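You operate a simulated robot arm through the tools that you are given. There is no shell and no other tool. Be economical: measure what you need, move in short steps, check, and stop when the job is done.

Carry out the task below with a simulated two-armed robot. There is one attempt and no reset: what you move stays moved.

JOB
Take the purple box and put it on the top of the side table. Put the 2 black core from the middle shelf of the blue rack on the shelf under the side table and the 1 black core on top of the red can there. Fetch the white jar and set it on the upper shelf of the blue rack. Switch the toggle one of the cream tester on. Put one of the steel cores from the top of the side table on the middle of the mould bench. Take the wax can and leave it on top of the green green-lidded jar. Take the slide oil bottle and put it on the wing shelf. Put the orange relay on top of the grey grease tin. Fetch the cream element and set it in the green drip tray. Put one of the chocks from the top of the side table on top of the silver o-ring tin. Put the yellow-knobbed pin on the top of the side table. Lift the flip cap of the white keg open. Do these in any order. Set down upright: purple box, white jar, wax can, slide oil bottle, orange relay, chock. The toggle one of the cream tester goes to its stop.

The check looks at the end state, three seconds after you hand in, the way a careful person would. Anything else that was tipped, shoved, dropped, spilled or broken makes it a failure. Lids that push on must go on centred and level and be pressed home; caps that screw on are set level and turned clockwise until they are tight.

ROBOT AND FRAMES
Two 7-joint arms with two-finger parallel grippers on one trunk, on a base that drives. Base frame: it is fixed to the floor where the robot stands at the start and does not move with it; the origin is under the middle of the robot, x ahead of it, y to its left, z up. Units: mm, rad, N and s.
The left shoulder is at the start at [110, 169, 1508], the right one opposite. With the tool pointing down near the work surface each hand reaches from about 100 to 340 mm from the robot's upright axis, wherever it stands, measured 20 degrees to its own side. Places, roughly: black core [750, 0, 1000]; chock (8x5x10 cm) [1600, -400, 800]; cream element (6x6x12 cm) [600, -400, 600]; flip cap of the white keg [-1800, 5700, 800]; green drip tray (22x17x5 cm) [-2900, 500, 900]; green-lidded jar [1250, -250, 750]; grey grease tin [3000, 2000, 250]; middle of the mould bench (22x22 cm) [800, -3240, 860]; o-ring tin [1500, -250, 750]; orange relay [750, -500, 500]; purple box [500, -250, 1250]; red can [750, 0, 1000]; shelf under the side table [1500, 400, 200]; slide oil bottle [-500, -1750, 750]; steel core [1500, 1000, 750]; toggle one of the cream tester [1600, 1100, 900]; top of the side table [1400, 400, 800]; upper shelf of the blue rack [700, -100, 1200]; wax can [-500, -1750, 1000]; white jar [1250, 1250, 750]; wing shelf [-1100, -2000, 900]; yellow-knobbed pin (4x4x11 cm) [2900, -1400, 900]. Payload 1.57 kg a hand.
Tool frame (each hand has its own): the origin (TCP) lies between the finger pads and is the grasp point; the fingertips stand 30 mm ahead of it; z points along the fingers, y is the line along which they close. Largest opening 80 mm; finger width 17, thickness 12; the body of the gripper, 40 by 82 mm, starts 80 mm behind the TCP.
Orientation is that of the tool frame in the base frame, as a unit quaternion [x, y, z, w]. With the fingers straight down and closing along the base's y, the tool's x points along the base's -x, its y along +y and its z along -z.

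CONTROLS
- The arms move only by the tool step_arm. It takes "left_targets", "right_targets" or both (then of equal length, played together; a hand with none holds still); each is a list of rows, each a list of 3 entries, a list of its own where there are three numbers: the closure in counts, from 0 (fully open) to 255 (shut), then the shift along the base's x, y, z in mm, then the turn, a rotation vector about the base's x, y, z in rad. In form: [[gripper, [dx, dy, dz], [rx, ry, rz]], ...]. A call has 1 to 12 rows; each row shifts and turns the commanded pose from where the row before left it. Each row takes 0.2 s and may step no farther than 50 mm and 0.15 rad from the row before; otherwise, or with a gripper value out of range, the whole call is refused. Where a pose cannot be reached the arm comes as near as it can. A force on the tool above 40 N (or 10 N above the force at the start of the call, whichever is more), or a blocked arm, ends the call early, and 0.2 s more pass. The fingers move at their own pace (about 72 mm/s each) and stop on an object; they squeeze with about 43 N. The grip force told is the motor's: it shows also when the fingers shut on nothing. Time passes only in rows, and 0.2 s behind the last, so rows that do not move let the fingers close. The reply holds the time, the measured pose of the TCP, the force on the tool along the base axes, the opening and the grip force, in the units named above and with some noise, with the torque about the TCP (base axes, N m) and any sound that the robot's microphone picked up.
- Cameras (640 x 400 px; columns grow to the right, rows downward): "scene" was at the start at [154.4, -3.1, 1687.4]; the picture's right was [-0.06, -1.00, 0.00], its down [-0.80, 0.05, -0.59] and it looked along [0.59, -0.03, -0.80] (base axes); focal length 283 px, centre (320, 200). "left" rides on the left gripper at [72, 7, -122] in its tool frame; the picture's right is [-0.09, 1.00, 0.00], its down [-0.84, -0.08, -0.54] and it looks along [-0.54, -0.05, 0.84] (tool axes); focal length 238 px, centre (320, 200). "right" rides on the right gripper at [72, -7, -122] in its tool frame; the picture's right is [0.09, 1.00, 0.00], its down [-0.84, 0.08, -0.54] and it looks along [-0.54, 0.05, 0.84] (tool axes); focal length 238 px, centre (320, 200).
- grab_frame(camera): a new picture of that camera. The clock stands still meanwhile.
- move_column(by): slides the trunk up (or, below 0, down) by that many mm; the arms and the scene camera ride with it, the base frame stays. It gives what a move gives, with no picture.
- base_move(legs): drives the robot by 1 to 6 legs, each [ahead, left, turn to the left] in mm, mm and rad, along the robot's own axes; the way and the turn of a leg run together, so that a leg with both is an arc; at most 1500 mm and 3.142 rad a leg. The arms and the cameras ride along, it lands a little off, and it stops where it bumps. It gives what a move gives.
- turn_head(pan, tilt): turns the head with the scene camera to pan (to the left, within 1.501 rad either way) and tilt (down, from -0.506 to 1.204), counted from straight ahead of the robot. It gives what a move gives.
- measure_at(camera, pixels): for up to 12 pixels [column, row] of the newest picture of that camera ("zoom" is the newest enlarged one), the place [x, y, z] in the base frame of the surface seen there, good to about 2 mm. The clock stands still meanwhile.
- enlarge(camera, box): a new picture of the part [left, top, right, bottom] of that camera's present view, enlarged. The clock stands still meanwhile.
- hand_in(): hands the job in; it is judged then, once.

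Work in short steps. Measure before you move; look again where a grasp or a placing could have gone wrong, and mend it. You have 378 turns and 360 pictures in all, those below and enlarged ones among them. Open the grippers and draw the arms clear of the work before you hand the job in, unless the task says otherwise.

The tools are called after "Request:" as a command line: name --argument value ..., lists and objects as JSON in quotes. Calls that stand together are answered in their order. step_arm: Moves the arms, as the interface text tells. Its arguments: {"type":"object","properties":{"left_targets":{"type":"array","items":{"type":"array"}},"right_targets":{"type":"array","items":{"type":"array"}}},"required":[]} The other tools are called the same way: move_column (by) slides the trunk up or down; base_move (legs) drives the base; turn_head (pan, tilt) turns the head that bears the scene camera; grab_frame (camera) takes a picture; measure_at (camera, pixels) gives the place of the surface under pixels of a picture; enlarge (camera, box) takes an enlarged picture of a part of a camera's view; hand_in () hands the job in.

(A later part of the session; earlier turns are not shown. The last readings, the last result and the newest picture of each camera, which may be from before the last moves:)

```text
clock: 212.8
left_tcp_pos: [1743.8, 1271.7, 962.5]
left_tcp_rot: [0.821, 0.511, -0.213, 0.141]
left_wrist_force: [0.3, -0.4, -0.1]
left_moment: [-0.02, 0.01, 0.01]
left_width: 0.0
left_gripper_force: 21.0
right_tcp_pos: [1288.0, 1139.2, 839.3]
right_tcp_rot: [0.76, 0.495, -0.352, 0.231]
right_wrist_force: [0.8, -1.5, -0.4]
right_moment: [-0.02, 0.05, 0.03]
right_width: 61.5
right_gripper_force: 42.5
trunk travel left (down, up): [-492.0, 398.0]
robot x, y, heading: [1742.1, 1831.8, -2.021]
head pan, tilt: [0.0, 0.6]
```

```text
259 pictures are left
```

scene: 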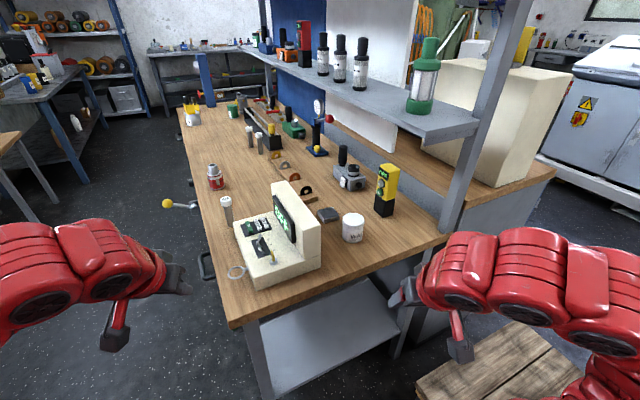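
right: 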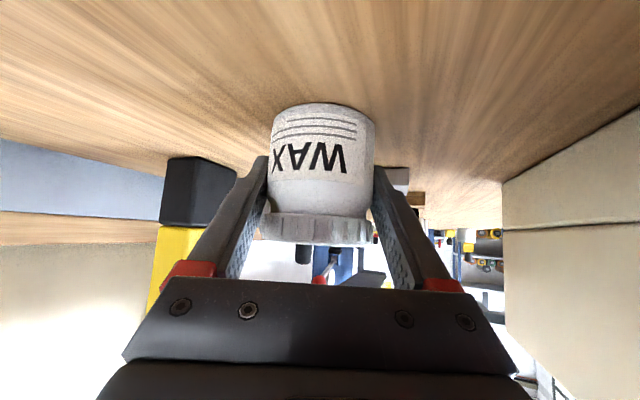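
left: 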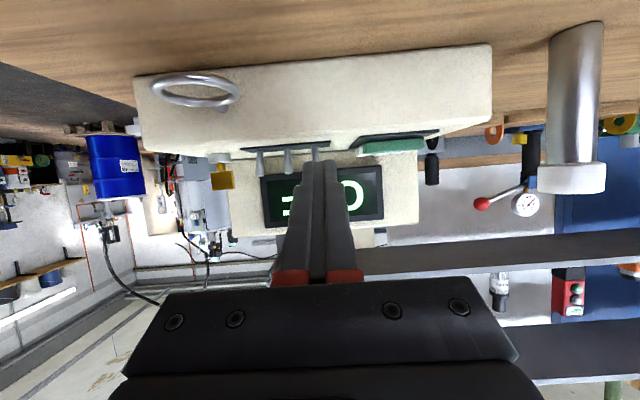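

Gripped (61.5 mm). I lift it and draw back off the bench.

Request:
step_arm --right_targets '[[255, [0, 0, 20], [0, 0, 0]], [255, [0, 0, 40], [0, 0, 0]], [255, [5, 15, 35], [0, 0, 0]], [255, [15, 40, 15], [0, 0, 0]], [255, [15, 42, 0], [0, 0, 0]], [255, [15, 42, 0], [0, 0, 0]], [255, [15, 42, 0], [0, 0, 0]], [255, [15, 42, 0], [0, 0, 0]]]'

Request:
grab_frame --camera "right"

```text
clock: 214.6
left_tcp_pos: [1743.6, 1270.3, 961.4]
left_tcp_rot: [0.821, 0.511, -0.215, 0.141]
left_wrist_force: [0.3, 0.4, -1.2]
left_moment: [-0.01, -0.02, 0.0]
left_width: 0.0
left_gripper_force: 20.9
right_tcp_pos: [1358.7, 1332.1, 948.6]
right_tcp_rot: [0.76, 0.495, -0.351, 0.231]
right_wrist_force: [0.3, -0.3, -4.5]
right_moment: [0.01, -0.02, 0.0]
right_width: 61.4
right_gripper_force: 43.4
right hand out of reach, approached as far as the arm can: row 8
trunk travel left (down, up): [-492.0, 398.0]
robot x, y, heading: [1738.7, 1832.1, -2.025]
head pan, tilt: [0.0, 0.6]
```

```text
258 pictures are left
```

right: 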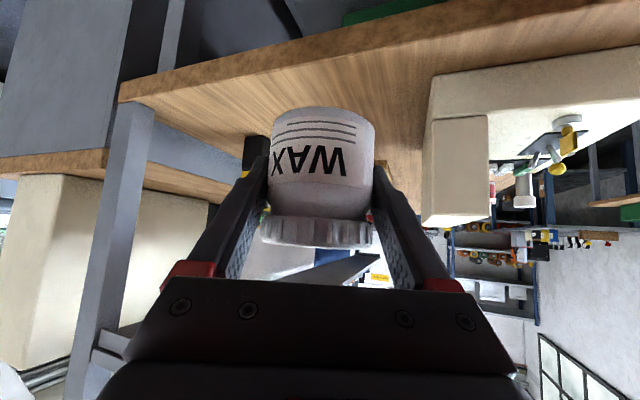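

Held well. Now to the rack's front by the left route: back out, turn to heading 0, and drive back and across.

Request:
base_move --legs '[[-490, -230, 0], [0, 0, 2.025], [-1400, 0, 0], [-780, 0, 0], [0, -1000, 0], [0, -950, 0]]'

Request:
turn_head --pan -0.2 --tilt 0.3

Request:
grab_frame --camera "scene"

```text
clock: 242.4
left_tcp_pos: [116.4, 607.1, 961.3]
left_tcp_rot: [0.005, 0.967, 0.006, 0.256]
left_wrist_force: [0.1, -0.2, 1.3]
left_moment: [0.01, -0.03, -0.02]
left_width: 0.1
left_gripper_force: 21.7
right_tcp_pos: [225.8, 234.3, 949.4]
right_tcp_rot: [-0.015, 0.907, 0.008, 0.421]
right_wrist_force: [-0.7, -0.4, -4.1]
right_moment: [0.01, 0.0, 0.01]
right_width: 60.9
right_gripper_force: 43.1
trunk travel left (down, up): [-492.0, 398.0]
robot x, y, heading: [-382.8, 360.4, -0.006]
head pan, tilt: [0.0, 0.6]
```

```text
clock: 243.2
left_tcp_pos: [114.4, 606.8, 962.8]
left_tcp_rot: [0.005, 0.967, 0.006, 0.256]
left_wrist_force: [0.1, 0.3, 0.0]
left_moment: [-0.02, -0.02, -0.02]
left_width: 0.0
left_gripper_force: 21.3
right_tcp_pos: [226.0, 232.8, 949.5]
right_tcp_rot: [-0.015, 0.907, 0.008, 0.422]
right_wrist_force: [1.2, -0.6, -4.5]
right_moment: [0.02, 0.04, 0.05]
right_width: 61.1
right_gripper_force: 42.8
trunk travel left (down, up): [-492.0, 398.0]
robot x, y, heading: [-386.3, 360.1, -0.009]
head pan, tilt: [-0.201, 0.3]
```

```text
257 pictures are left
```

scene: 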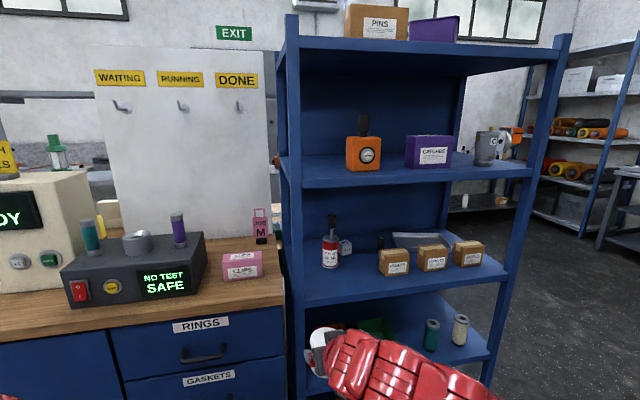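

Request:
measure_at --camera "scene" --pixels '[[320, 175], [325, 185], [300, 150], [309, 170], [340, 170], [350, 150], [400, 175]]'

Request:
move_column --by 270

Request:
grab_frame --camera "scene"

```text
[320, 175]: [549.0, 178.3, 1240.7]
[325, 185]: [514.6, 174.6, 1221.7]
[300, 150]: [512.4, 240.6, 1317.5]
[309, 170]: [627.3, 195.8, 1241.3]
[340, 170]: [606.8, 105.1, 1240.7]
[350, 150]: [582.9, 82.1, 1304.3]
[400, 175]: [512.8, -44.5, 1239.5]
```

```text
clock: 245.9
left_tcp_pos: [116.1, 607.0, 1231.2]
left_tcp_rot: [0.005, 0.967, 0.005, 0.256]
left_wrist_force: [-0.9, -0.2, 0.5]
left_moment: [0.0, -0.01, -0.01]
left_width: 0.2
left_gripper_force: 21.6
right_tcp_pos: [225.8, 234.2, 1219.0]
right_tcp_rot: [-0.014, 0.907, 0.008, 0.421]
right_wrist_force: [0.2, -0.7, -4.3]
right_moment: [0.02, 0.03, 0.01]
right_width: 61.2
right_gripper_force: 42.8
trunk travel left (down, up): [-762.0, 128.0]
robot x, y, heading: [-389.2, 356.4, -0.008]
head pan, tilt: [-0.201, 0.3]
```

```text
256 pictures are left
```

scene: 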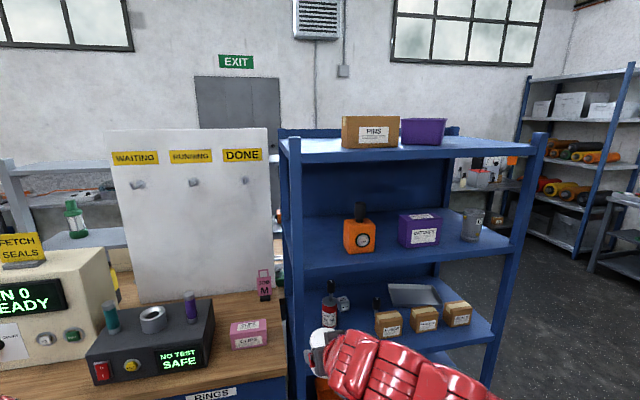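

Gap between the orange tester (y<85) and the post (y>222): I'll set the jar at (600,152). Drive 140 ahead, then lift and reach in.

Request:
base_move --legs '[[140, 0, 0]]'

Request:
step_arm --right_targets '[[255, [15, -20, 28], [0, 0, 0]], [255, [15, -20, 28], [0, 0, 0]], [255, [15, -20, 28], [0, 0, 0]], [255, [20, -18, 15], [0, 0, 0]], [255, [0, 0, 0], [0, 0, 0]]]'

Request:
grab_frame --camera "scene"

Request:
grab_frame --camera "right"

```text
clock: 247.2
left_tcp_pos: [254.7, 605.9, 1232.6]
left_tcp_rot: [0.004, 0.966, 0.006, 0.257]
left_wrist_force: [-0.1, -0.5, 0.3]
left_moment: [0.02, 0.02, -0.03]
left_width: 0.2
left_gripper_force: 21.7
right_tcp_pos: [363.9, 232.5, 1220.9]
right_tcp_rot: [-0.014, 0.907, 0.007, 0.422]
right_wrist_force: [-0.9, -1.0, -4.4]
right_moment: [0.01, 0.0, 0.01]
right_width: 61.4
right_gripper_force: 42.8
trunk travel left (down, up): [-762.0, 128.0]
robot x, y, heading: [-243.5, 362.1, -0.015]
head pan, tilt: [-0.201, 0.3]
```

```text
clock: 248.4
left_tcp_pos: [253.9, 607.4, 1231.5]
left_tcp_rot: [0.004, 0.967, 0.006, 0.256]
left_wrist_force: [-0.4, 0.0, 0.2]
left_moment: [0.0, 0.02, 0.04]
left_width: 0.4
left_gripper_force: 21.2
right_tcp_pos: [430.2, 153.0, 1318.4]
right_tcp_rot: [-0.015, 0.907, 0.008, 0.42]
right_wrist_force: [0.0, -0.1, -3.6]
right_moment: [0.01, 0.01, 0.01]
right_width: 61.4
right_gripper_force: 43.2
trunk travel left (down, up): [-762.0, 128.0]
robot x, y, heading: [-247.1, 356.7, -0.006]
head pan, tilt: [-0.201, 0.3]
```

```text
255 pictures are left
```

scene: 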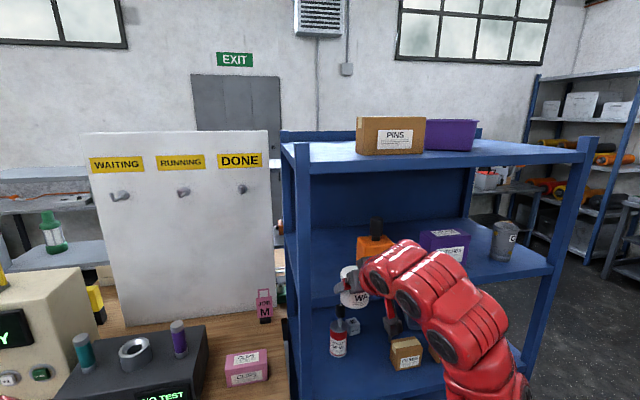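

```text
254 pictures are left
```

right: 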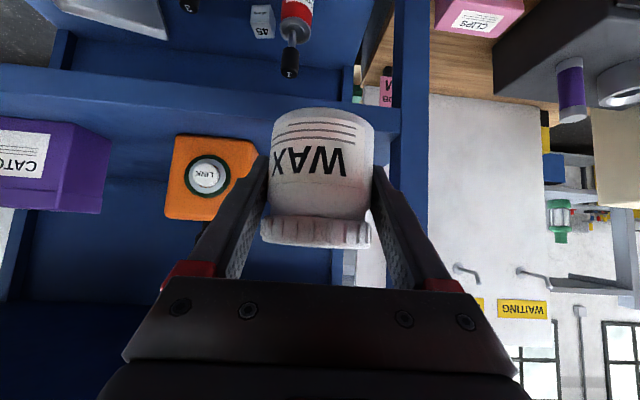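

Request:
measure_at --camera "right" --pixels '[[255, 165], [250, 210], [398, 180], [398, 140], [330, 260], [350, 270]]'

```text
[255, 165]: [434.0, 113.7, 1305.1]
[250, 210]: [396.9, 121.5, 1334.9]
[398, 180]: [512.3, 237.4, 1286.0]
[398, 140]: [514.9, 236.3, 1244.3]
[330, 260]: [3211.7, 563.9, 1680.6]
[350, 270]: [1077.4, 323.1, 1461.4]
```

Post inner face y 236; centre of the gap 158. I move in and lower.

Request:
step_arm --right_targets '[[255, [40, 3, 0], [0, 0, 0]], [255, [45, 2, 0], [0, 0, 0]], [255, [45, 0, 0], [0, 0, 0]], [255, [40, 0, -10], [0, 0, 0]], [255, [0, 0, -15], [0, 0, 0]], [255, [0, 0, 0], [0, 0, 0]]]'

Request:
grab_frame --camera "right"

Request:
measure_at --camera "right" --pixels '[[320, 115], [320, 100], [320, 90], [230, 170], [260, 100], [400, 100]]'

```text
clock: 249.8
left_tcp_pos: [254.6, 605.6, 1231.8]
left_tcp_rot: [0.005, 0.966, 0.005, 0.257]
left_wrist_force: [-0.1, -0.3, -0.4]
left_moment: [-0.01, -0.02, 0.0]
left_width: 0.2
left_gripper_force: 21.4
right_tcp_pos: [601.3, 159.0, 1294.4]
right_tcp_rot: [-0.015, 0.907, 0.008, 0.421]
right_wrist_force: [0.5, 0.2, -4.4]
right_moment: [0.0, 0.0, -0.01]
right_width: 61.1
right_gripper_force: 43.5
trunk travel left (down, up): [-762.0, 128.0]
robot x, y, heading: [-248.5, 358.3, -0.007]
head pan, tilt: [-0.201, 0.3]
```

```text
253 pictures are left
```

right: 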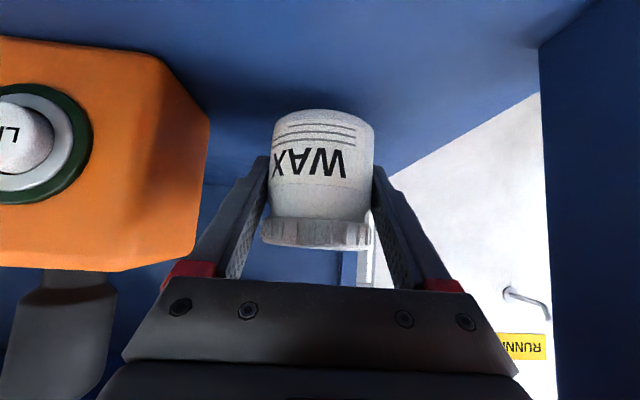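

```text
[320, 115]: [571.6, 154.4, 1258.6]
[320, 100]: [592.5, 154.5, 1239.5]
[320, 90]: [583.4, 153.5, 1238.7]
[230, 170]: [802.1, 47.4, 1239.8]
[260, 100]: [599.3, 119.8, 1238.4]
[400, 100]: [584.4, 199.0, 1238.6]
```

Request:
step_arm --right_targets '[[255, [0, 0, -9], [0, 0, 0]], [255, [0, 0, -4], [0, 0, 0]], [255, [0, 0, -2], [0, 0, 0]], [255, [0, 0, -1], [0, 0, 0]], [255, [0, 0, 0], [0, 0, 0]]]'

```text
clock: 251.0
left_tcp_pos: [254.6, 606.7, 1231.5]
left_tcp_rot: [0.005, 0.967, 0.005, 0.256]
left_wrist_force: [0.4, 0.3, -0.3]
left_moment: [0.0, 0.02, 0.03]
left_width: 0.0
left_gripper_force: 21.1
right_tcp_pos: [600.9, 157.2, 1277.0]
right_tcp_rot: [-0.014, 0.906, 0.007, 0.422]
right_wrist_force: [2.7, -1.2, 3.6]
right_moment: [-0.19, 0.04, 0.04]
right_width: 61.4
right_gripper_force: 43.0
trunk travel left (down, up): [-762.0, 128.0]
robot x, y, heading: [-251.8, 356.7, -0.008]
head pan, tilt: [-0.201, 0.3]
```

Contact. I release and draw back along the tool axis.

Request:
step_arm --right_targets '[[100, [0, 0, 0], [0, 0, 0]], [20, [0, 0, 0], [0, 0, 0]], [20, [-12, 0, 10], [0, 0, 0]], [20, [-24, 0, 20], [0, 0, 0]], [20, [-38, 0, 30], [0, 0, 0]], [20, [-45, 0, 0], [0, 0, 0]], [20, [-45, 0, 0], [0, 0, 0]], [20, [-35, 0, 0], [0, 0, 0]]]'

Request:
grab_frame --camera "right"

```text
clock: 252.8
left_tcp_pos: [254.4, 607.0, 1231.6]
left_tcp_rot: [0.005, 0.967, 0.006, 0.256]
left_wrist_force: [0.3, 0.5, -0.4]
left_moment: [-0.01, 0.03, 0.0]
left_width: 0.0
left_gripper_force: 21.4
right_tcp_pos: [401.4, 158.5, 1333.5]
right_tcp_rot: [-0.013, 0.907, 0.008, 0.421]
right_wrist_force: [-0.3, 0.4, 0.7]
right_moment: [-0.01, -0.01, -0.02]
right_width: 74.0
right_gripper_force: 0.1
trunk travel left (down, up): [-762.0, 128.0]
robot x, y, heading: [-244.5, 359.0, -0.005]
head pan, tilt: [-0.201, 0.3]
```

```text
252 pictures are left
```

right: 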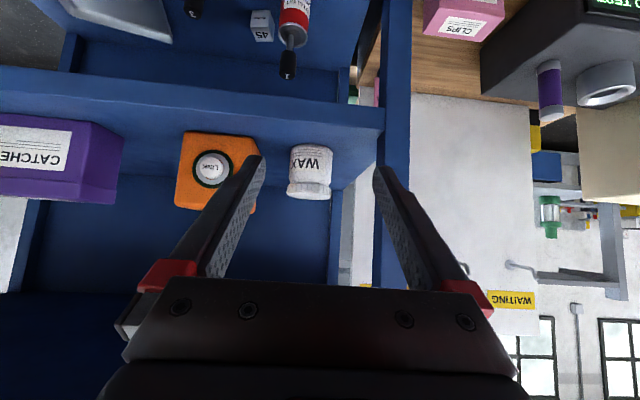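

The jar is placed. Next the cream element: I strafe right along the rack and lower the trunk.

Request:
base_move --legs '[[-20, -545, 0]]'

Request:
move_column --by -400

Request:
move_column --by -250

Request:
grab_frame --camera "right"

```text
clock: 255.9
left_tcp_pos: [230.2, 72.2, 1231.4]
left_tcp_rot: [0.004, 0.967, 0.004, 0.256]
left_wrist_force: [0.3, -0.2, -0.5]
left_moment: [0.02, 0.0, 0.02]
left_width: 0.0
left_gripper_force: 21.1
right_tcp_pos: [379.1, -374.9, 1336.2]
right_tcp_rot: [-0.016, 0.906, 0.009, 0.422]
right_wrist_force: [-0.7, -0.2, -1.1]
right_moment: [0.04, 0.01, -0.01]
right_width: 73.8
right_gripper_force: 0.0
trunk travel left (down, up): [-762.0, 128.0]
robot x, y, heading: [-273.1, -177.1, -0.006]
head pan, tilt: [-0.201, 0.3]
```

```text
clock: 259.8
left_tcp_pos: [229.6, 71.5, 831.8]
left_tcp_rot: [0.003, 0.967, 0.005, 0.256]
left_wrist_force: [-0.7, -0.8, 0.8]
left_moment: [-0.03, -0.03, 0.01]
left_width: 0.1
left_gripper_force: 21.1
right_tcp_pos: [378.4, -375.7, 936.5]
right_tcp_rot: [-0.017, 0.906, 0.01, 0.423]
right_wrist_force: [1.5, -0.2, 0.2]
right_moment: [0.02, 0.04, -0.01]
right_width: 74.0
right_gripper_force: 0.1
trunk travel left (down, up): [-362.0, 528.0]
robot x, y, heading: [-266.9, -179.0, -0.004]
head pan, tilt: [-0.201, 0.3]
```

```text
clock: 262.4
left_tcp_pos: [230.2, 72.3, 581.9]
left_tcp_rot: [0.003, 0.967, 0.005, 0.256]
left_wrist_force: [-0.1, 0.0, -0.7]
left_moment: [0.01, -0.01, 0.0]
left_width: 0.0
left_gripper_force: 21.0
right_tcp_pos: [377.6, -375.8, 685.7]
right_tcp_rot: [-0.016, 0.906, 0.009, 0.422]
right_wrist_force: [-1.1, -0.5, 1.2]
right_moment: [-0.02, -0.01, -0.05]
right_width: 74.2
right_gripper_force: 0.0
trunk travel left (down, up): [-112.0, 778.0]
robot x, y, heading: [-271.2, -173.5, -0.001]
head pan, tilt: [-0.201, 0.3]
```

```text
251 pictures are left
```

right: 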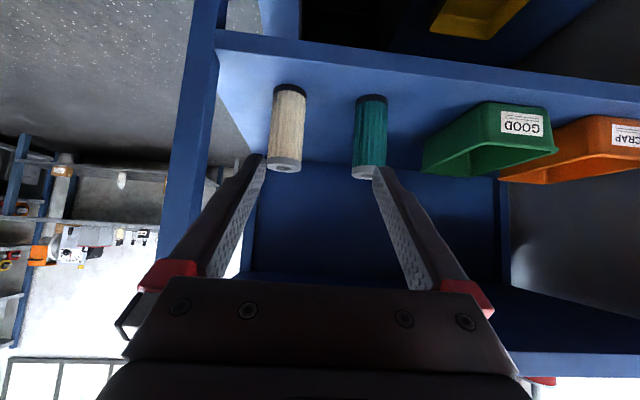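

Request:
measure_at --camera "right" --pixels '[[287, 130], [272, 130], [304, 130], [285, 167], [288, 95], [372, 130], [205, 130]]'

```text
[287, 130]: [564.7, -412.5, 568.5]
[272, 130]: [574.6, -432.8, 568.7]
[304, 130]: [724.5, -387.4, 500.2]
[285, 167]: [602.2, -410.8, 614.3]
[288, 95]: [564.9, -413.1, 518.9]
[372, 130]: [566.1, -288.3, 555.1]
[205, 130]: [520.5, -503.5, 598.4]
```

Element axis (593,−412). I reach in along the tool axis and grip at z 575.

Request:
step_arm --right_targets '[[0, [40, -12, -15], [0, 0, 0]], [0, [40, -12, -15], [0, 0, 0]], [0, [40, -12, -15], [0, 0, 0]], [0, [34, 0, -15], [0, 0, 0]], [0, [22, 0, -18], [0, 0, 0]], [0, [20, 0, -17], [0, 0, 0]], [0, [19, 0, -16], [0, 0, 0]]]'

Request:
grab_frame --camera "right"

```text
clock: 264.0
left_tcp_pos: [229.2, 71.5, 581.8]
left_tcp_rot: [0.002, 0.967, 0.006, 0.256]
left_wrist_force: [-0.6, -1.1, -0.3]
left_moment: [-0.03, -0.02, 0.05]
left_width: 0.2
left_gripper_force: 22.0
right_tcp_pos: [593.3, -412.1, 572.7]
right_tcp_rot: [-0.018, 0.907, 0.01, 0.421]
right_wrist_force: [-0.6, -0.4, 0.5]
right_moment: [0.01, 0.01, -0.01]
right_width: 79.9
right_gripper_force: 0.0
trunk travel left (down, up): [-112.0, 778.0]
robot x, y, heading: [-266.6, -177.1, -0.002]
head pan, tilt: [-0.201, 0.3]
```

```text
250 pictures are left
```

right: 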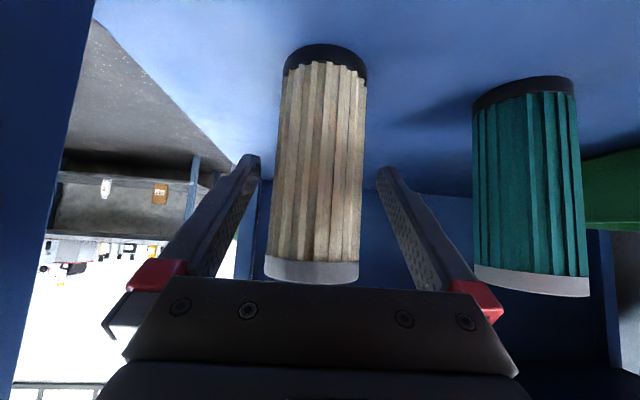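

Well placed; close, lift and withdraw.

Request:
step_arm --right_targets '[[255, [0, 0, 0], [0, 0, 0]], [255, [0, 0, 0], [0, 0, 0]], [255, [0, 0, 0], [0, 0, 0]], [255, [0, 0, 25], [0, 0, 0]], [255, [-20, 0, 20], [0, 0, 0]], [255, [-45, 0, 0], [0, 0, 0]], [255, [-45, 0, 0], [0, 0, 0]], [255, [-45, 0, 0], [0, 0, 0]], [255, [-45, 0, 0], [0, 0, 0]], [255, [-30, 0, 0], [0, 0, 0]]]'

Request:
grab_frame --camera "right"

```text
clock: 266.2
left_tcp_pos: [229.7, 72.1, 582.6]
left_tcp_rot: [0.003, 0.967, 0.006, 0.256]
left_wrist_force: [-0.4, -0.2, 0.2]
left_moment: [0.01, 0.01, -0.03]
left_width: 0.0
left_gripper_force: 21.5
right_tcp_pos: [362.5, -408.9, 617.5]
right_tcp_rot: [-0.016, 0.906, 0.008, 0.422]
right_wrist_force: [0.3, 0.3, -1.3]
right_moment: [0.02, -0.03, -0.01]
right_width: 51.0
right_gripper_force: 43.5
trunk travel left (down, up): [-112.0, 778.0]
robot x, y, heading: [-269.7, -177.6, -0.001]
head pan, tilt: [-0.201, 0.3]
```

```text
249 pictures are left
```

right: 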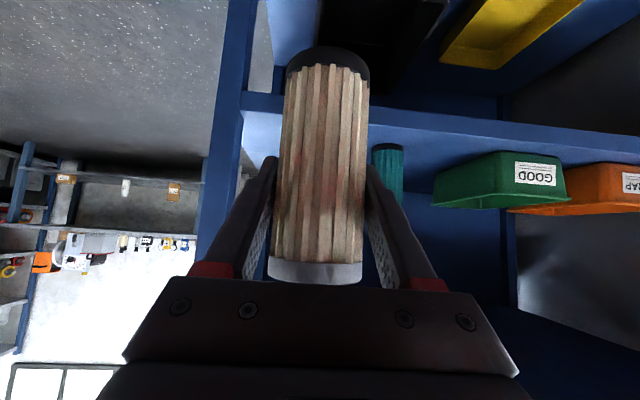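

Cream element in hand. I raise the trunk, step left, turn left and look towards the drip tray (−2900,500).

Request:
move_column --by 380

Request:
base_move --legs '[[-80, 430, 0], [0, 0, 1.57]]'

Request:
turn_head --pan 1.2 --tilt 0.4

Request:
grab_frame --camera "scene"

```text
clock: 269.8
left_tcp_pos: [230.1, 71.5, 961.3]
left_tcp_rot: [0.003, 0.967, 0.006, 0.256]
left_wrist_force: [-0.2, -0.6, -0.3]
left_moment: [0.0, -0.01, 0.01]
left_width: 0.0
left_gripper_force: 21.3
right_tcp_pos: [363.8, -410.2, 998.3]
right_tcp_rot: [-0.017, 0.907, 0.01, 0.422]
right_wrist_force: [-0.2, -0.8, -0.8]
right_moment: [-0.01, -0.02, -0.01]
right_width: 50.8
right_gripper_force: 43.4
trunk travel left (down, up): [-492.0, 398.0]
robot x, y, heading: [-269.3, -176.8, -0.003]
head pan, tilt: [-0.201, 0.3]
```

```text
clock: 276.3
left_tcp_pos: [-606.9, 747.0, 962.2]
left_tcp_rot: [0.687, -0.68, -0.188, -0.176]
left_wrist_force: [-0.6, -0.3, 0.4]
left_moment: [0.03, 0.03, 0.02]
left_width: 0.0
left_gripper_force: 21.5
right_tcp_pos: [-128.3, 886.7, 997.6]
right_tcp_rot: [0.657, -0.625, -0.307, -0.29]
right_wrist_force: [0.1, -0.7, -1.3]
right_moment: [0.01, 0.0, 0.02]
right_width: 50.8
right_gripper_force: 43.1
trunk travel left (down, up): [-492.0, 398.0]
robot x, y, heading: [-351.4, 249.1, 1.58]
head pan, tilt: [-0.201, 0.3]
```

```text
clock: 277.9
left_tcp_pos: [-606.4, 747.6, 962.1]
left_tcp_rot: [0.687, -0.68, -0.187, -0.176]
left_wrist_force: [-0.1, -0.9, -0.1]
left_moment: [-0.02, -0.02, -0.01]
left_width: 0.0
left_gripper_force: 21.5
right_tcp_pos: [-127.4, 887.6, 997.7]
right_tcp_rot: [0.657, -0.625, -0.307, -0.289]
right_wrist_force: [-0.2, 0.0, -1.5]
right_moment: [0.0, 0.02, -0.01]
right_width: 50.5
right_gripper_force: 42.4
trunk travel left (down, up): [-492.0, 398.0]
robot x, y, heading: [-348.3, 251.4, 1.579]
head pan, tilt: [1.201, 0.4]
```

```text
248 pictures are left
```

scene: 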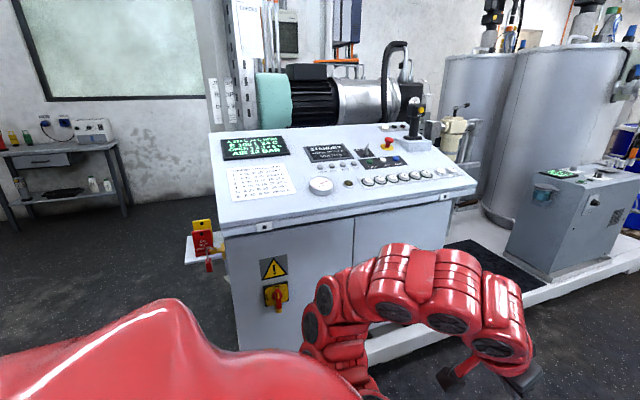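

Request:
measure_at --camera "scene" --pixels '[[225, 230], [350, 200], [240, 330], [360, 350], [330, 100], [60, 150], [100, 220], [600, 280], [200, 245], [300, 370], [450, 130], [560, 220]]'

Request:
turn_head --pan 1.5 --tilt 0.2

Request:
grab_frame --camera "scene"

```text
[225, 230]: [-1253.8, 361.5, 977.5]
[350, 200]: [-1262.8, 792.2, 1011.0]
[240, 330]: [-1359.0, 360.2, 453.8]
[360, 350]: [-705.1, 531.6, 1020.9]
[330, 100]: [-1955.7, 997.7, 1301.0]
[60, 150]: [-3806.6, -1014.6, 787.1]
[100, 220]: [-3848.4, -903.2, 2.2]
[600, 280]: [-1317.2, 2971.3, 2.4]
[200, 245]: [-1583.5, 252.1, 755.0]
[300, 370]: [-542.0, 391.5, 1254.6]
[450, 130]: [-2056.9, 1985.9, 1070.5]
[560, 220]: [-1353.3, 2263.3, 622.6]
```

```text
clock: 278.7
left_tcp_pos: [-607.7, 747.1, 961.9]
left_tcp_rot: [0.687, -0.68, -0.187, -0.176]
left_wrist_force: [0.3, -0.4, -0.5]
left_moment: [0.03, -0.01, -0.01]
left_width: 0.0
left_gripper_force: 21.4
right_tcp_pos: [-126.0, 887.6, 997.7]
right_tcp_rot: [0.657, -0.625, -0.307, -0.289]
right_wrist_force: [0.8, 0.5, -1.9]
right_moment: [-0.02, 0.01, 0.02]
right_width: 50.6
right_gripper_force: 43.1
trunk travel left (down, up): [-492.0, 398.0]
robot x, y, heading: [-348.9, 250.7, 1.58]
head pan, tilt: [1.499, 0.201]
```

```text
247 pictures are left
```

scene: 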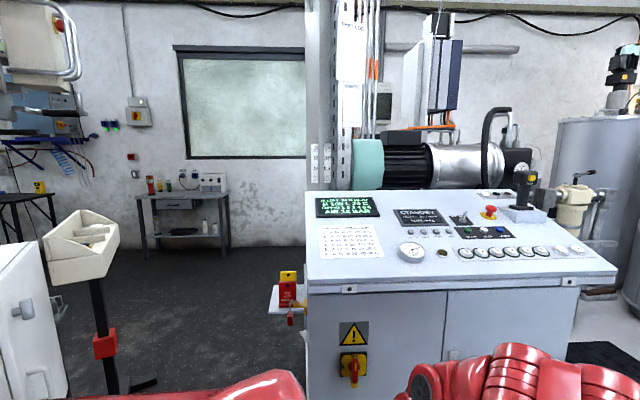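

Request:
measure_at --camera "scene" --pixels '[[40, 300], [60, 360], [100, 290], [80, 240], [150, 380], [280, 300], [180, 220], [30, 210], [250, 350]]'

```text
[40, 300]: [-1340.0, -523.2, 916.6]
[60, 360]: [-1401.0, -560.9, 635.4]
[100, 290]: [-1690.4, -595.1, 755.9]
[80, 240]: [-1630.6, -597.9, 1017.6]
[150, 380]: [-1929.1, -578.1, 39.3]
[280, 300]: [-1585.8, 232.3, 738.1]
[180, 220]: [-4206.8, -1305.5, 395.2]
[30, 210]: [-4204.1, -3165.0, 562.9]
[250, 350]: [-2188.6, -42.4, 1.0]
```

The passage runs between the machine (y>230) and the white cabinet (y<−520). I turn to face it and look.

Request:
base_move --legs '[[0, 0, 1.56], [0, 380, 0]]'

Request:
turn_head --pan 0 --tilt 0.4

Request:
grab_frame --camera "scene"

```text
clock: 284.4
left_tcp_pos: [-836.3, -255.9, 965.7]
left_tcp_rot: [0.967, 0.002, -0.256, 0.012]
left_wrist_force: [0.4, 0.5, 0.0]
left_moment: [0.02, -0.02, -0.01]
left_width: 0.1
left_gripper_force: 21.2
right_tcp_pos: [-978.5, 220.3, 999.7]
right_tcp_rot: [0.905, 0.022, -0.424, 0.017]
right_wrist_force: [-0.4, -1.2, -2.1]
right_moment: [-0.02, -0.03, 0.01]
right_width: 50.7
right_gripper_force: 43.2
trunk travel left (down, up): [-492.0, 398.0]
robot x, y, heading: [-346.0, -12.1, -3.127]
head pan, tilt: [1.499, 0.201]
stopped in leg 2: the robot was blocked; the commanded pose is now the measured one
```

```text
clock: 286.0
left_tcp_pos: [-836.5, -258.0, 966.4]
left_tcp_rot: [0.967, 0.002, -0.256, 0.012]
left_wrist_force: [0.0, 0.2, 0.3]
left_moment: [0.01, -0.02, 0.01]
left_width: 0.0
left_gripper_force: 21.8
right_tcp_pos: [-977.8, 220.4, 997.7]
right_tcp_rot: [0.906, 0.019, -0.423, 0.016]
right_wrist_force: [-0.1, 0.0, -1.2]
right_moment: [-0.01, 0.02, -0.04]
right_width: 50.8
right_gripper_force: 42.8
trunk travel left (down, up): [-492.0, 398.0]
robot x, y, heading: [-342.2, -10.4, -3.127]
head pan, tilt: [0.0, 0.4]
```

```text
246 pictures are left
```

scene: 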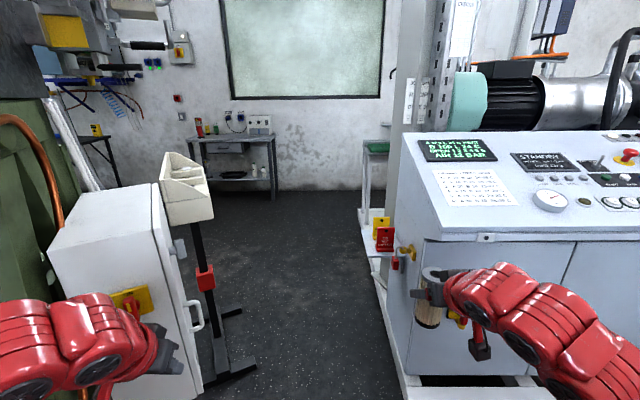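

Blocked at the left by the press/cabinet; the green tray shows at (376,147). I measure the passage.

Request:
measure_at --camera "scene" --pixels '[[376, 147], [375, 155], [368, 190], [400, 300], [200, 380], [205, 210], [160, 200], [120, 240], [55, 250], [60, 200], [190, 330], [240, 380]]'

Request:
enlarge --camera "scene" --box '[330, 110, 430, 290]'

```text
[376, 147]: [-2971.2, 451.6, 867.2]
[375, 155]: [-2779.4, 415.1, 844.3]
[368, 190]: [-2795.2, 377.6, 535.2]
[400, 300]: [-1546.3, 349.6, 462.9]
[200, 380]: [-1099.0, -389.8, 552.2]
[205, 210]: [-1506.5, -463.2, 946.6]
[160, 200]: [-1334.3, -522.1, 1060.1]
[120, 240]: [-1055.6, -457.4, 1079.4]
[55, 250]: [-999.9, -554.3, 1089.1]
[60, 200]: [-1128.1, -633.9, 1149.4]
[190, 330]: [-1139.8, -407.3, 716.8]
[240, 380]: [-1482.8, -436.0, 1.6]
```

```text
2.22 times, centred on (380, 200) of scene
```

zoom: 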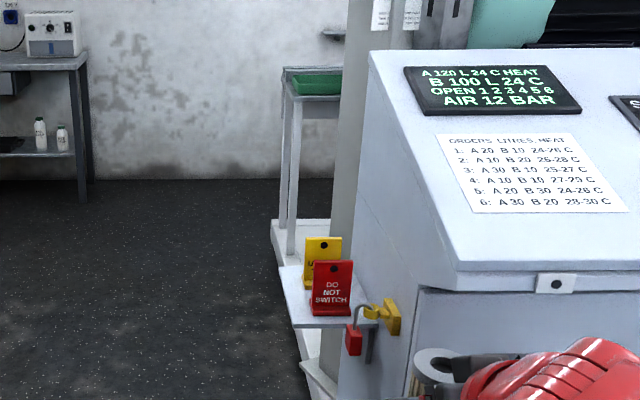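

The gap there is only ~620 mm; I'll bring the element to the tray later from the south side. First the keg (−1800,5700) with the free left hand: turn north and drive.

Request:
base_move --legs '[[0, -250, 0], [0, 0, -1.586], [1300, -100, 0], [1300, 0, 0]]'

Request:
turn_head --pan 0.4 --tilt 0.25

Request:
grab_frame --camera "scene"

```text
clock: 304.0
left_tcp_pos: [-364.7, 3338.9, 960.9]
left_tcp_rot: [-0.66, 0.707, 0.177, 0.183]
left_wrist_force: [-0.2, 0.6, 0.3]
left_moment: [-0.02, 0.0, 0.0]
left_width: 0.2
left_gripper_force: 20.9
right_tcp_pos: [123.1, 3445.6, 998.1]
right_tcp_rot: [-0.634, 0.649, 0.295, 0.3]
right_wrist_force: [0.3, -0.2, -1.7]
right_moment: [0.01, 0.01, -0.01]
right_width: 50.9
right_gripper_force: 42.8
trunk travel left (down, up): [-492.0, 398.0]
robot x, y, heading: [-147.3, 2824.9, 1.511]
head pan, tilt: [0.0, 0.4]
```

```text
clock: 304.8
left_tcp_pos: [-365.6, 3338.9, 960.6]
left_tcp_rot: [-0.66, 0.706, 0.178, 0.182]
left_wrist_force: [0.2, 0.2, 0.4]
left_moment: [0.0, 0.0, 0.02]
left_width: 0.0
left_gripper_force: 21.2
right_tcp_pos: [120.7, 3444.8, 998.3]
right_tcp_rot: [-0.634, 0.649, 0.295, 0.301]
right_wrist_force: [0.7, 0.0, -1.4]
right_moment: [0.01, -0.02, 0.01]
right_width: 50.5
right_gripper_force: 42.7
trunk travel left (down, up): [-492.0, 398.0]
robot x, y, heading: [-145.4, 2825.0, 1.51]
head pan, tilt: [0.4, 0.25]
```

```text
244 pictures are left
```

scene: 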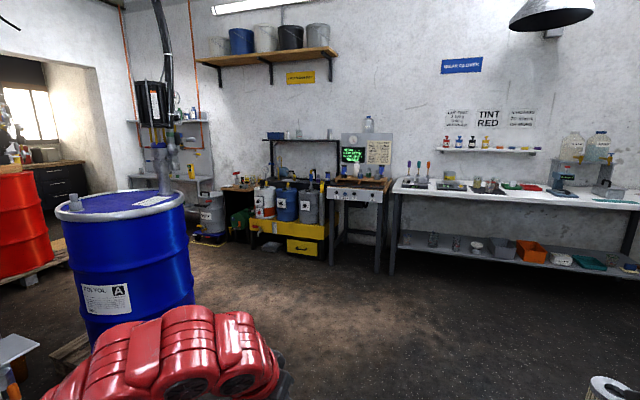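

Request:
enlarge --camera "scene" --box '[190, 150, 350, 260]'

Request:
measure_at --camera "zoom" --pixels '[[300, 200], [290, 150], [385, 200], [480, 210], [400, 300], [80, 240], [400, 380], [300, 290]]'

```text
3.64 times, centred on (270, 205) of scene
```

zoom: 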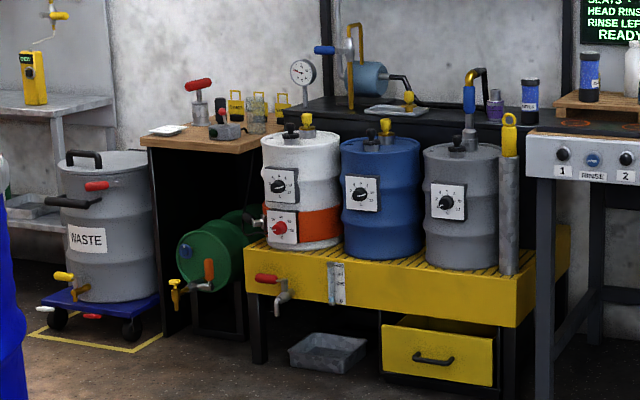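

```text
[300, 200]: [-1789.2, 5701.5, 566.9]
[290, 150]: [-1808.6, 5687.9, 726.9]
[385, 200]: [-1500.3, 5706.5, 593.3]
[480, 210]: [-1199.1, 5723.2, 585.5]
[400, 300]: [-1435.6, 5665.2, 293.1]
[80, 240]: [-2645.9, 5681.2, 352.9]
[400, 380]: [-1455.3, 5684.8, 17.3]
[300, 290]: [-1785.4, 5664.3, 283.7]
```

Request:
measure_at --camera "scene" --pixels '[[130, 250], [185, 230], [60, 350], [180, 300], [130, 190]]'

Request:
base_move --legs '[[1350, 0, 0.06], [650, 0, 0], [0, 1470, 0]]'

Request:
turn_head --pan 0.2 --tilt 0.5

Request:
grab_frame --camera "scene"

```text
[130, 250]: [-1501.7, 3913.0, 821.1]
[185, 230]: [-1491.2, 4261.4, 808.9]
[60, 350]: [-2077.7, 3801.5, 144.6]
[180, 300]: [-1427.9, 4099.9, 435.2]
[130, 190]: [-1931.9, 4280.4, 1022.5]
```

```text
clock: 321.9
left_tcp_pos: [-1839.2, 5337.0, 960.2]
left_tcp_rot: [0.689, -0.678, -0.186, -0.175]
left_wrist_force: [0.0, -0.3, 0.7]
left_moment: [0.04, -0.01, -0.01]
left_width: 0.0
left_gripper_force: 21.2
right_tcp_pos: [-1361.5, 5483.4, 997.7]
right_tcp_rot: [0.66, -0.621, -0.309, -0.289]
right_wrist_force: [-0.5, -0.8, -1.5]
right_moment: [0.01, -0.01, 0.0]
right_width: 50.8
right_gripper_force: 42.8
trunk travel left (down, up): [-492.0, 398.0]
robot x, y, heading: [-1577.4, 4844.3, 1.587]
head pan, tilt: [0.4, 0.25]
```

```text
clock: 322.7
left_tcp_pos: [-1838.4, 5337.4, 960.9]
left_tcp_rot: [0.689, -0.679, -0.185, -0.175]
left_wrist_force: [-0.9, 0.2, -0.3]
left_moment: [-0.01, -0.01, 0.0]
left_width: 0.0
left_gripper_force: 21.3
right_tcp_pos: [-1361.9, 5483.6, 997.8]
right_tcp_rot: [0.661, -0.621, -0.309, -0.288]
right_wrist_force: [-0.4, -0.1, -2.3]
right_moment: [-0.02, -0.02, 0.01]
right_width: 50.6
right_gripper_force: 43.0
trunk travel left (down, up): [-492.0, 398.0]
robot x, y, heading: [-1581.4, 4842.9, 1.591]
head pan, tilt: [0.201, 0.499]
```

```text
242 pictures are left
```

scene: 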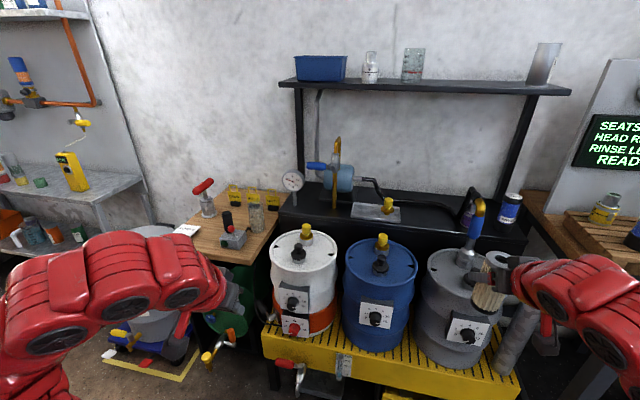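

Request:
enlarge --camera "scene" --box '[260, 210, 350, 270]'

Request:
measure_at --camera "zoom" --pixels '[[325, 140], [325, 165], [320, 185], [272, 235], [272, 270], [270, 300], [400, 250], [200, 200], [280, 350], [345, 200], [300, 250], [245, 245]]'

```text
6.67 times, centred on (305, 240) of scene
```

zoom: 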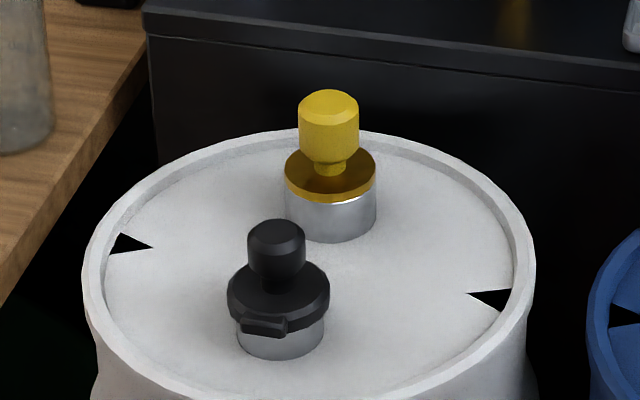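

```text
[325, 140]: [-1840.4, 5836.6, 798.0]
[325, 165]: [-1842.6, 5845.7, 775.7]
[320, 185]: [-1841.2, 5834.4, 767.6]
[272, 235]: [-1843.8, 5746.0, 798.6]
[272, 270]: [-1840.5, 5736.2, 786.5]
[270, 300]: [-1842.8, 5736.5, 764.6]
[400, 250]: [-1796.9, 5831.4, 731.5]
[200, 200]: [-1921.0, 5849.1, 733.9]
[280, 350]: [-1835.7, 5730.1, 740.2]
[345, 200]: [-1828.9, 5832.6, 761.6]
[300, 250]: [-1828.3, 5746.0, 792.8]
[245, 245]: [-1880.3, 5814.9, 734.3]
```

The black cap with a front tab looks like the flip cap. I bring the left hand near for a close look.

Request:
step_arm --left_targets '[[120, [0, 45, 0], [0.1, 0, 0]], [120, [0, 45, 0], [0.1, 0, 0]], [120, [0, 45, 0], [0.1, 0, 0]], [120, [0, 45, -10], [0.1, 0, 0]], [120, [0, 45, -10], [0, 0, 0]], [120, [0, 30, -10], [0, 0, 0]], [120, [0, 0, 0], [0, 0, 0]]]'

Request:
grab_frame --camera "left"

```text
clock: 324.3
left_tcp_pos: [-1837.9, 5591.3, 929.2]
left_tcp_rot: [0.641, -0.628, -0.316, -0.308]
left_wrist_force: [0.4, -0.6, 0.1]
left_moment: [0.02, 0.01, -0.02]
left_width: 41.9
left_gripper_force: 0.0
right_tcp_pos: [-1362.3, 5484.6, 997.9]
right_tcp_rot: [0.66, -0.621, -0.309, -0.288]
right_wrist_force: [0.2, -0.3, -1.7]
right_moment: [0.03, 0.01, 0.03]
right_width: 50.7
right_gripper_force: 43.1
trunk travel left (down, up): [-492.0, 398.0]
robot x, y, heading: [-1579.3, 4845.3, 1.594]
head pan, tilt: [0.201, 0.499]
```

```text
240 pictures are left
```

left: 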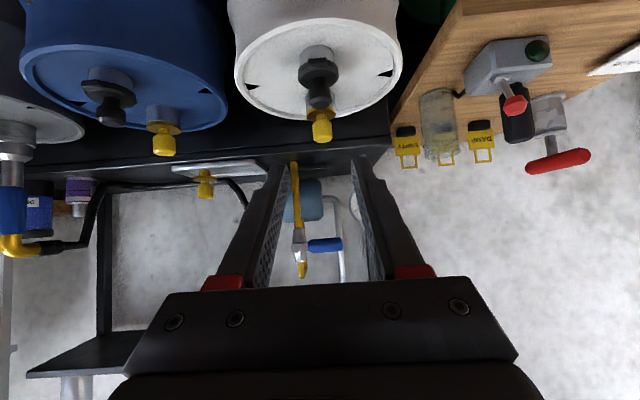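

Request:
enlarge --camera "left" --box '[270, 30, 370, 150]'

Request:
enlarge --camera "left" --box '[60, 50, 200, 160]'

```text
3.33 times, centred on (320, 90) of left
```

zoom: 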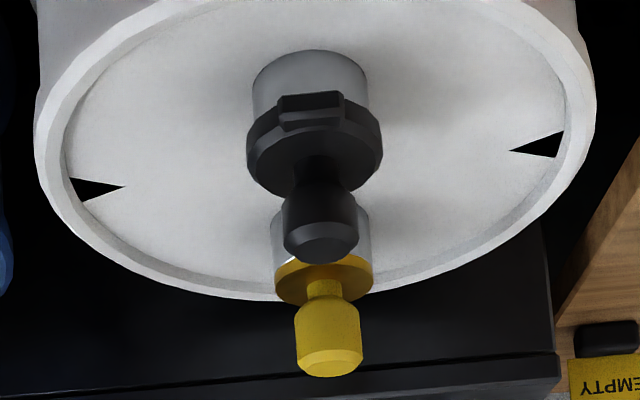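

```text
3.64 times, centred on (130, 105) of left
```

zoom: 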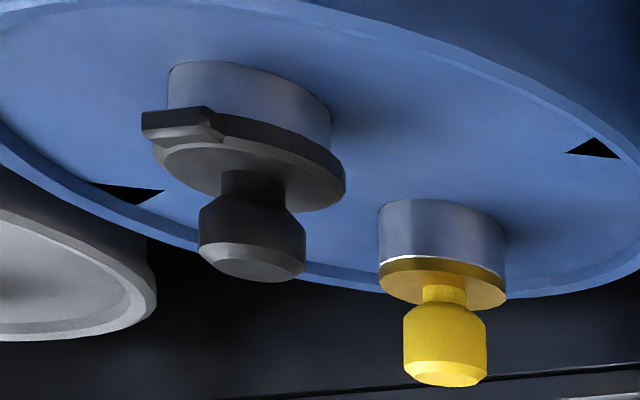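

One bar only per black cap, opposite edge plain: so the bar is probably the hinge (on the near side here). I measure the cap's geometry.

Request:
enlarge --camera "left" --box '[290, 40, 350, 120]'

Request:
measure_at --camera "zoom" --pixels '[[320, 50], [315, 110], [315, 135], [310, 145], [215, 200], [420, 190], [320, 235], [320, 290], [320, 335], [290, 300], [355, 300], [320, 200]]'

```text
5.00 times, centred on (320, 80) of left
```

zoom: 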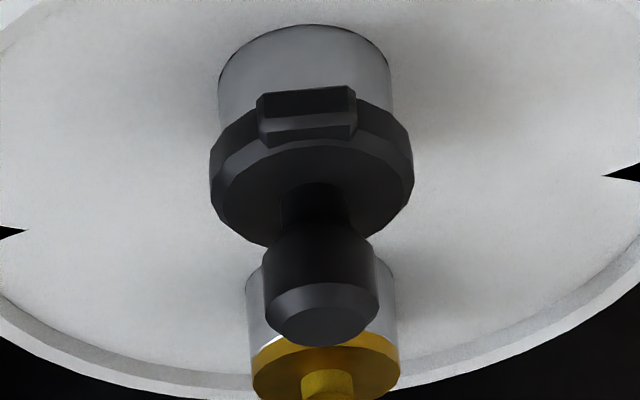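

```text
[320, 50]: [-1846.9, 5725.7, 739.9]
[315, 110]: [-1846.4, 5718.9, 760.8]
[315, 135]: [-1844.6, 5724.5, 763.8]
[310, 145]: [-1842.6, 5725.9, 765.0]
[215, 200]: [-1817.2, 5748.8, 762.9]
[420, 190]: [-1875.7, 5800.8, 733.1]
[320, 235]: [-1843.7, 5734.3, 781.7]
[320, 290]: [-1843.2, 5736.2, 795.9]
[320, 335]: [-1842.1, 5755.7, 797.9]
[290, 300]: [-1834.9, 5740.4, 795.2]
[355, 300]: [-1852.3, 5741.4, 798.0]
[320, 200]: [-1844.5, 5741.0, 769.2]
```

Hinge presumably at (y 5721, z 761), knob centre (−1844.5,5748,785). I bring the open fingertips over the knob at 52° pitch.

Request:
step_arm --left_targets '[[120, [-2, 28, -27], [0, 0, 0]], [120, [-2, 28, -27], [0, 0, 0]], [120, [-2, 28, -27], [0, 0, 0]], [120, [-1, 28, -25], [0, 0, 0]], [120, [0, 0, 0], [0, 0, 0]]]'

Request:
grab_frame --camera "left"

```text
clock: 325.5
left_tcp_pos: [-1845.9, 5702.4, 823.4]
left_tcp_rot: [0.64, -0.628, -0.317, -0.308]
left_wrist_force: [-0.1, -0.2, 0.1]
left_moment: [0.01, 0.01, -0.03]
left_width: 42.3
left_gripper_force: 0.1
right_tcp_pos: [-1362.7, 5482.5, 998.5]
right_tcp_rot: [0.66, -0.621, -0.308, -0.289]
right_wrist_force: [1.2, -0.3, -1.3]
right_moment: [-0.03, 0.01, 0.02]
right_width: 50.8
right_gripper_force: 42.9
trunk travel left (down, up): [-492.0, 398.0]
robot x, y, heading: [-1580.0, 4844.1, 1.594]
head pan, tilt: [0.201, 0.499]
```

```text
236 pictures are left
```

left: 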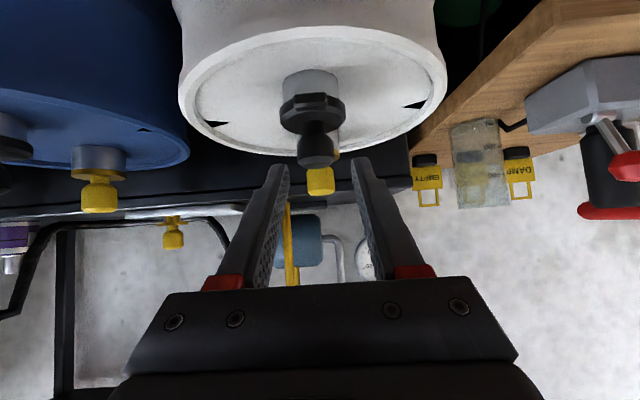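

Lined up (knob at col 319). I go on and grip the knob with the fingertips.

Request:
step_arm --left_targets '[[120, [1, 18, -15], [0, 0, 0]], [120, [0, 18, -15], [0, 0, 0]], [255, [0, 0, 0], [0, 0, 0]], [255, [0, 0, 0], [0, 0, 0]]]'

Request:
grab_frame --camera "left"

```text
clock: 326.5
left_tcp_pos: [-1842.2, 5739.1, 794.5]
left_tcp_rot: [0.64, -0.629, -0.316, -0.309]
left_wrist_force: [6.0, 0.5, -0.2]
left_moment: [0.02, -0.76, -0.15]
left_width: 29.3
left_gripper_force: 38.9
right_tcp_pos: [-1362.3, 5482.7, 998.2]
right_tcp_rot: [0.66, -0.622, -0.307, -0.288]
right_wrist_force: [-0.2, -0.8, -1.2]
right_moment: [-0.01, 0.01, -0.01]
right_width: 50.8
right_gripper_force: 43.0
trunk travel left (down, up): [-492.0, 398.0]
robot x, y, heading: [-1577.0, 4844.5, 1.593]
head pan, tilt: [0.201, 0.499]
```

```text
235 pictures are left
```

left: 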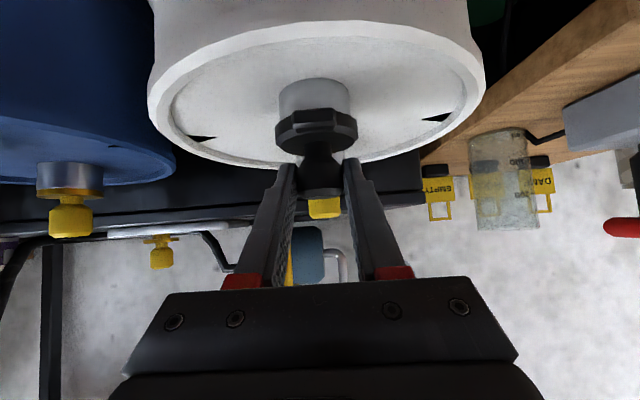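

Gripped. A small test motion up and toward me, as for a near-side hinge; I watch the force.

Request:
step_arm --left_targets '[[255, [-1, -2, 1.5], [0.05, 0, 0]], [255, [-1, -2, 1.5], [0.05, 0, 0]], [255, [0, 0, 0], [0, 0, 0]]]'

Request:
enlarge --camera "left" --box '[250, 60, 390, 220]'

```text
clock: 327.3
left_tcp_pos: [-1842.9, 5734.6, 796.0]
left_tcp_rot: [0.624, -0.613, -0.345, -0.34]
left_wrist_force: [18.5, -10.2, -9.0]
left_moment: [-0.3, -1.02, -0.37]
left_width: 29.2
left_gripper_force: 39.7
right_tcp_pos: [-1359.9, 5482.0, 997.1]
right_tcp_rot: [0.659, -0.623, -0.307, -0.289]
right_wrist_force: [-0.7, -0.5, -0.7]
right_moment: [-0.04, 0.02, 0.03]
right_width: 50.8
right_gripper_force: 43.1
trunk travel left (down, up): [-492.0, 398.0]
robot x, y, heading: [-1576.2, 4844.2, 1.594]
head pan, tilt: [0.201, 0.499]
```

```text
2.50 times, centred on (320, 140) of left
```

zoom: 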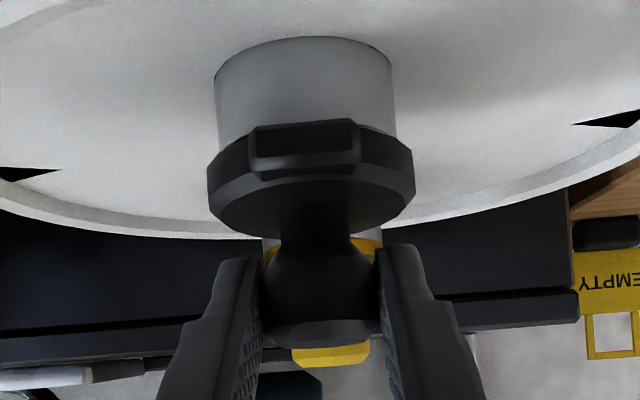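

Ambiguous forces. I regrip to relax, then lift straight up a little — either hinge side should yield to that — and see which way it goes.

Request:
step_arm --left_targets '[[120, [0, 2, 0], [0, 0, 0]], [120, [0, 0, 0], [0, 0, 0]], [255, [0, 0, 0], [0, 0, 0]], [255, [0, 0, 0], [0, 0, 0]], [255, [0, 0, 2], [0, 0, 0]], [255, [0, 0, 2], [0, 0, 0]], [255, [0, 0, 2], [0, 0, 0]], [255, [0, 0, 0], [0, 0, 0]]]'

Request:
enlarge --camera "left" --box '[250, 60, 390, 220]'

```text
clock: 329.1
left_tcp_pos: [-1843.3, 5740.0, 797.7]
left_tcp_rot: [0.625, -0.614, -0.343, -0.337]
left_wrist_force: [25.1, -5.9, -24.7]
left_moment: [0.16, -0.49, -0.33]
left_width: 29.5
left_gripper_force: 38.8
right_tcp_pos: [-1361.4, 5485.4, 997.0]
right_tcp_rot: [0.66, -0.622, -0.308, -0.287]
right_wrist_force: [-0.4, -0.8, -1.4]
right_moment: [-0.01, 0.01, 0.01]
right_width: 50.5
right_gripper_force: 42.5
trunk travel left (down, up): [-492.0, 398.0]
robot x, y, heading: [-1578.7, 4845.0, 1.589]
head pan, tilt: [0.201, 0.499]
```

```text
2.50 times, centred on (320, 140) of left
```

zoom: 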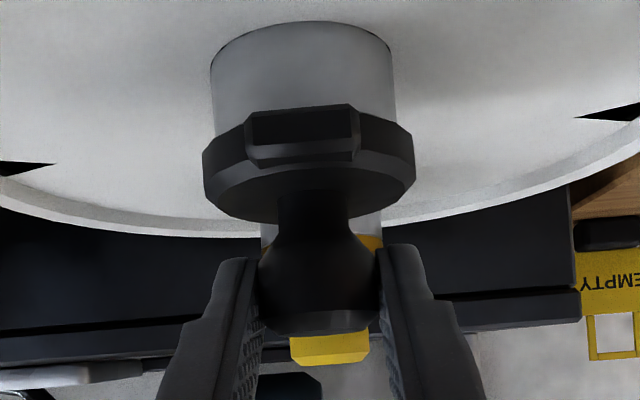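

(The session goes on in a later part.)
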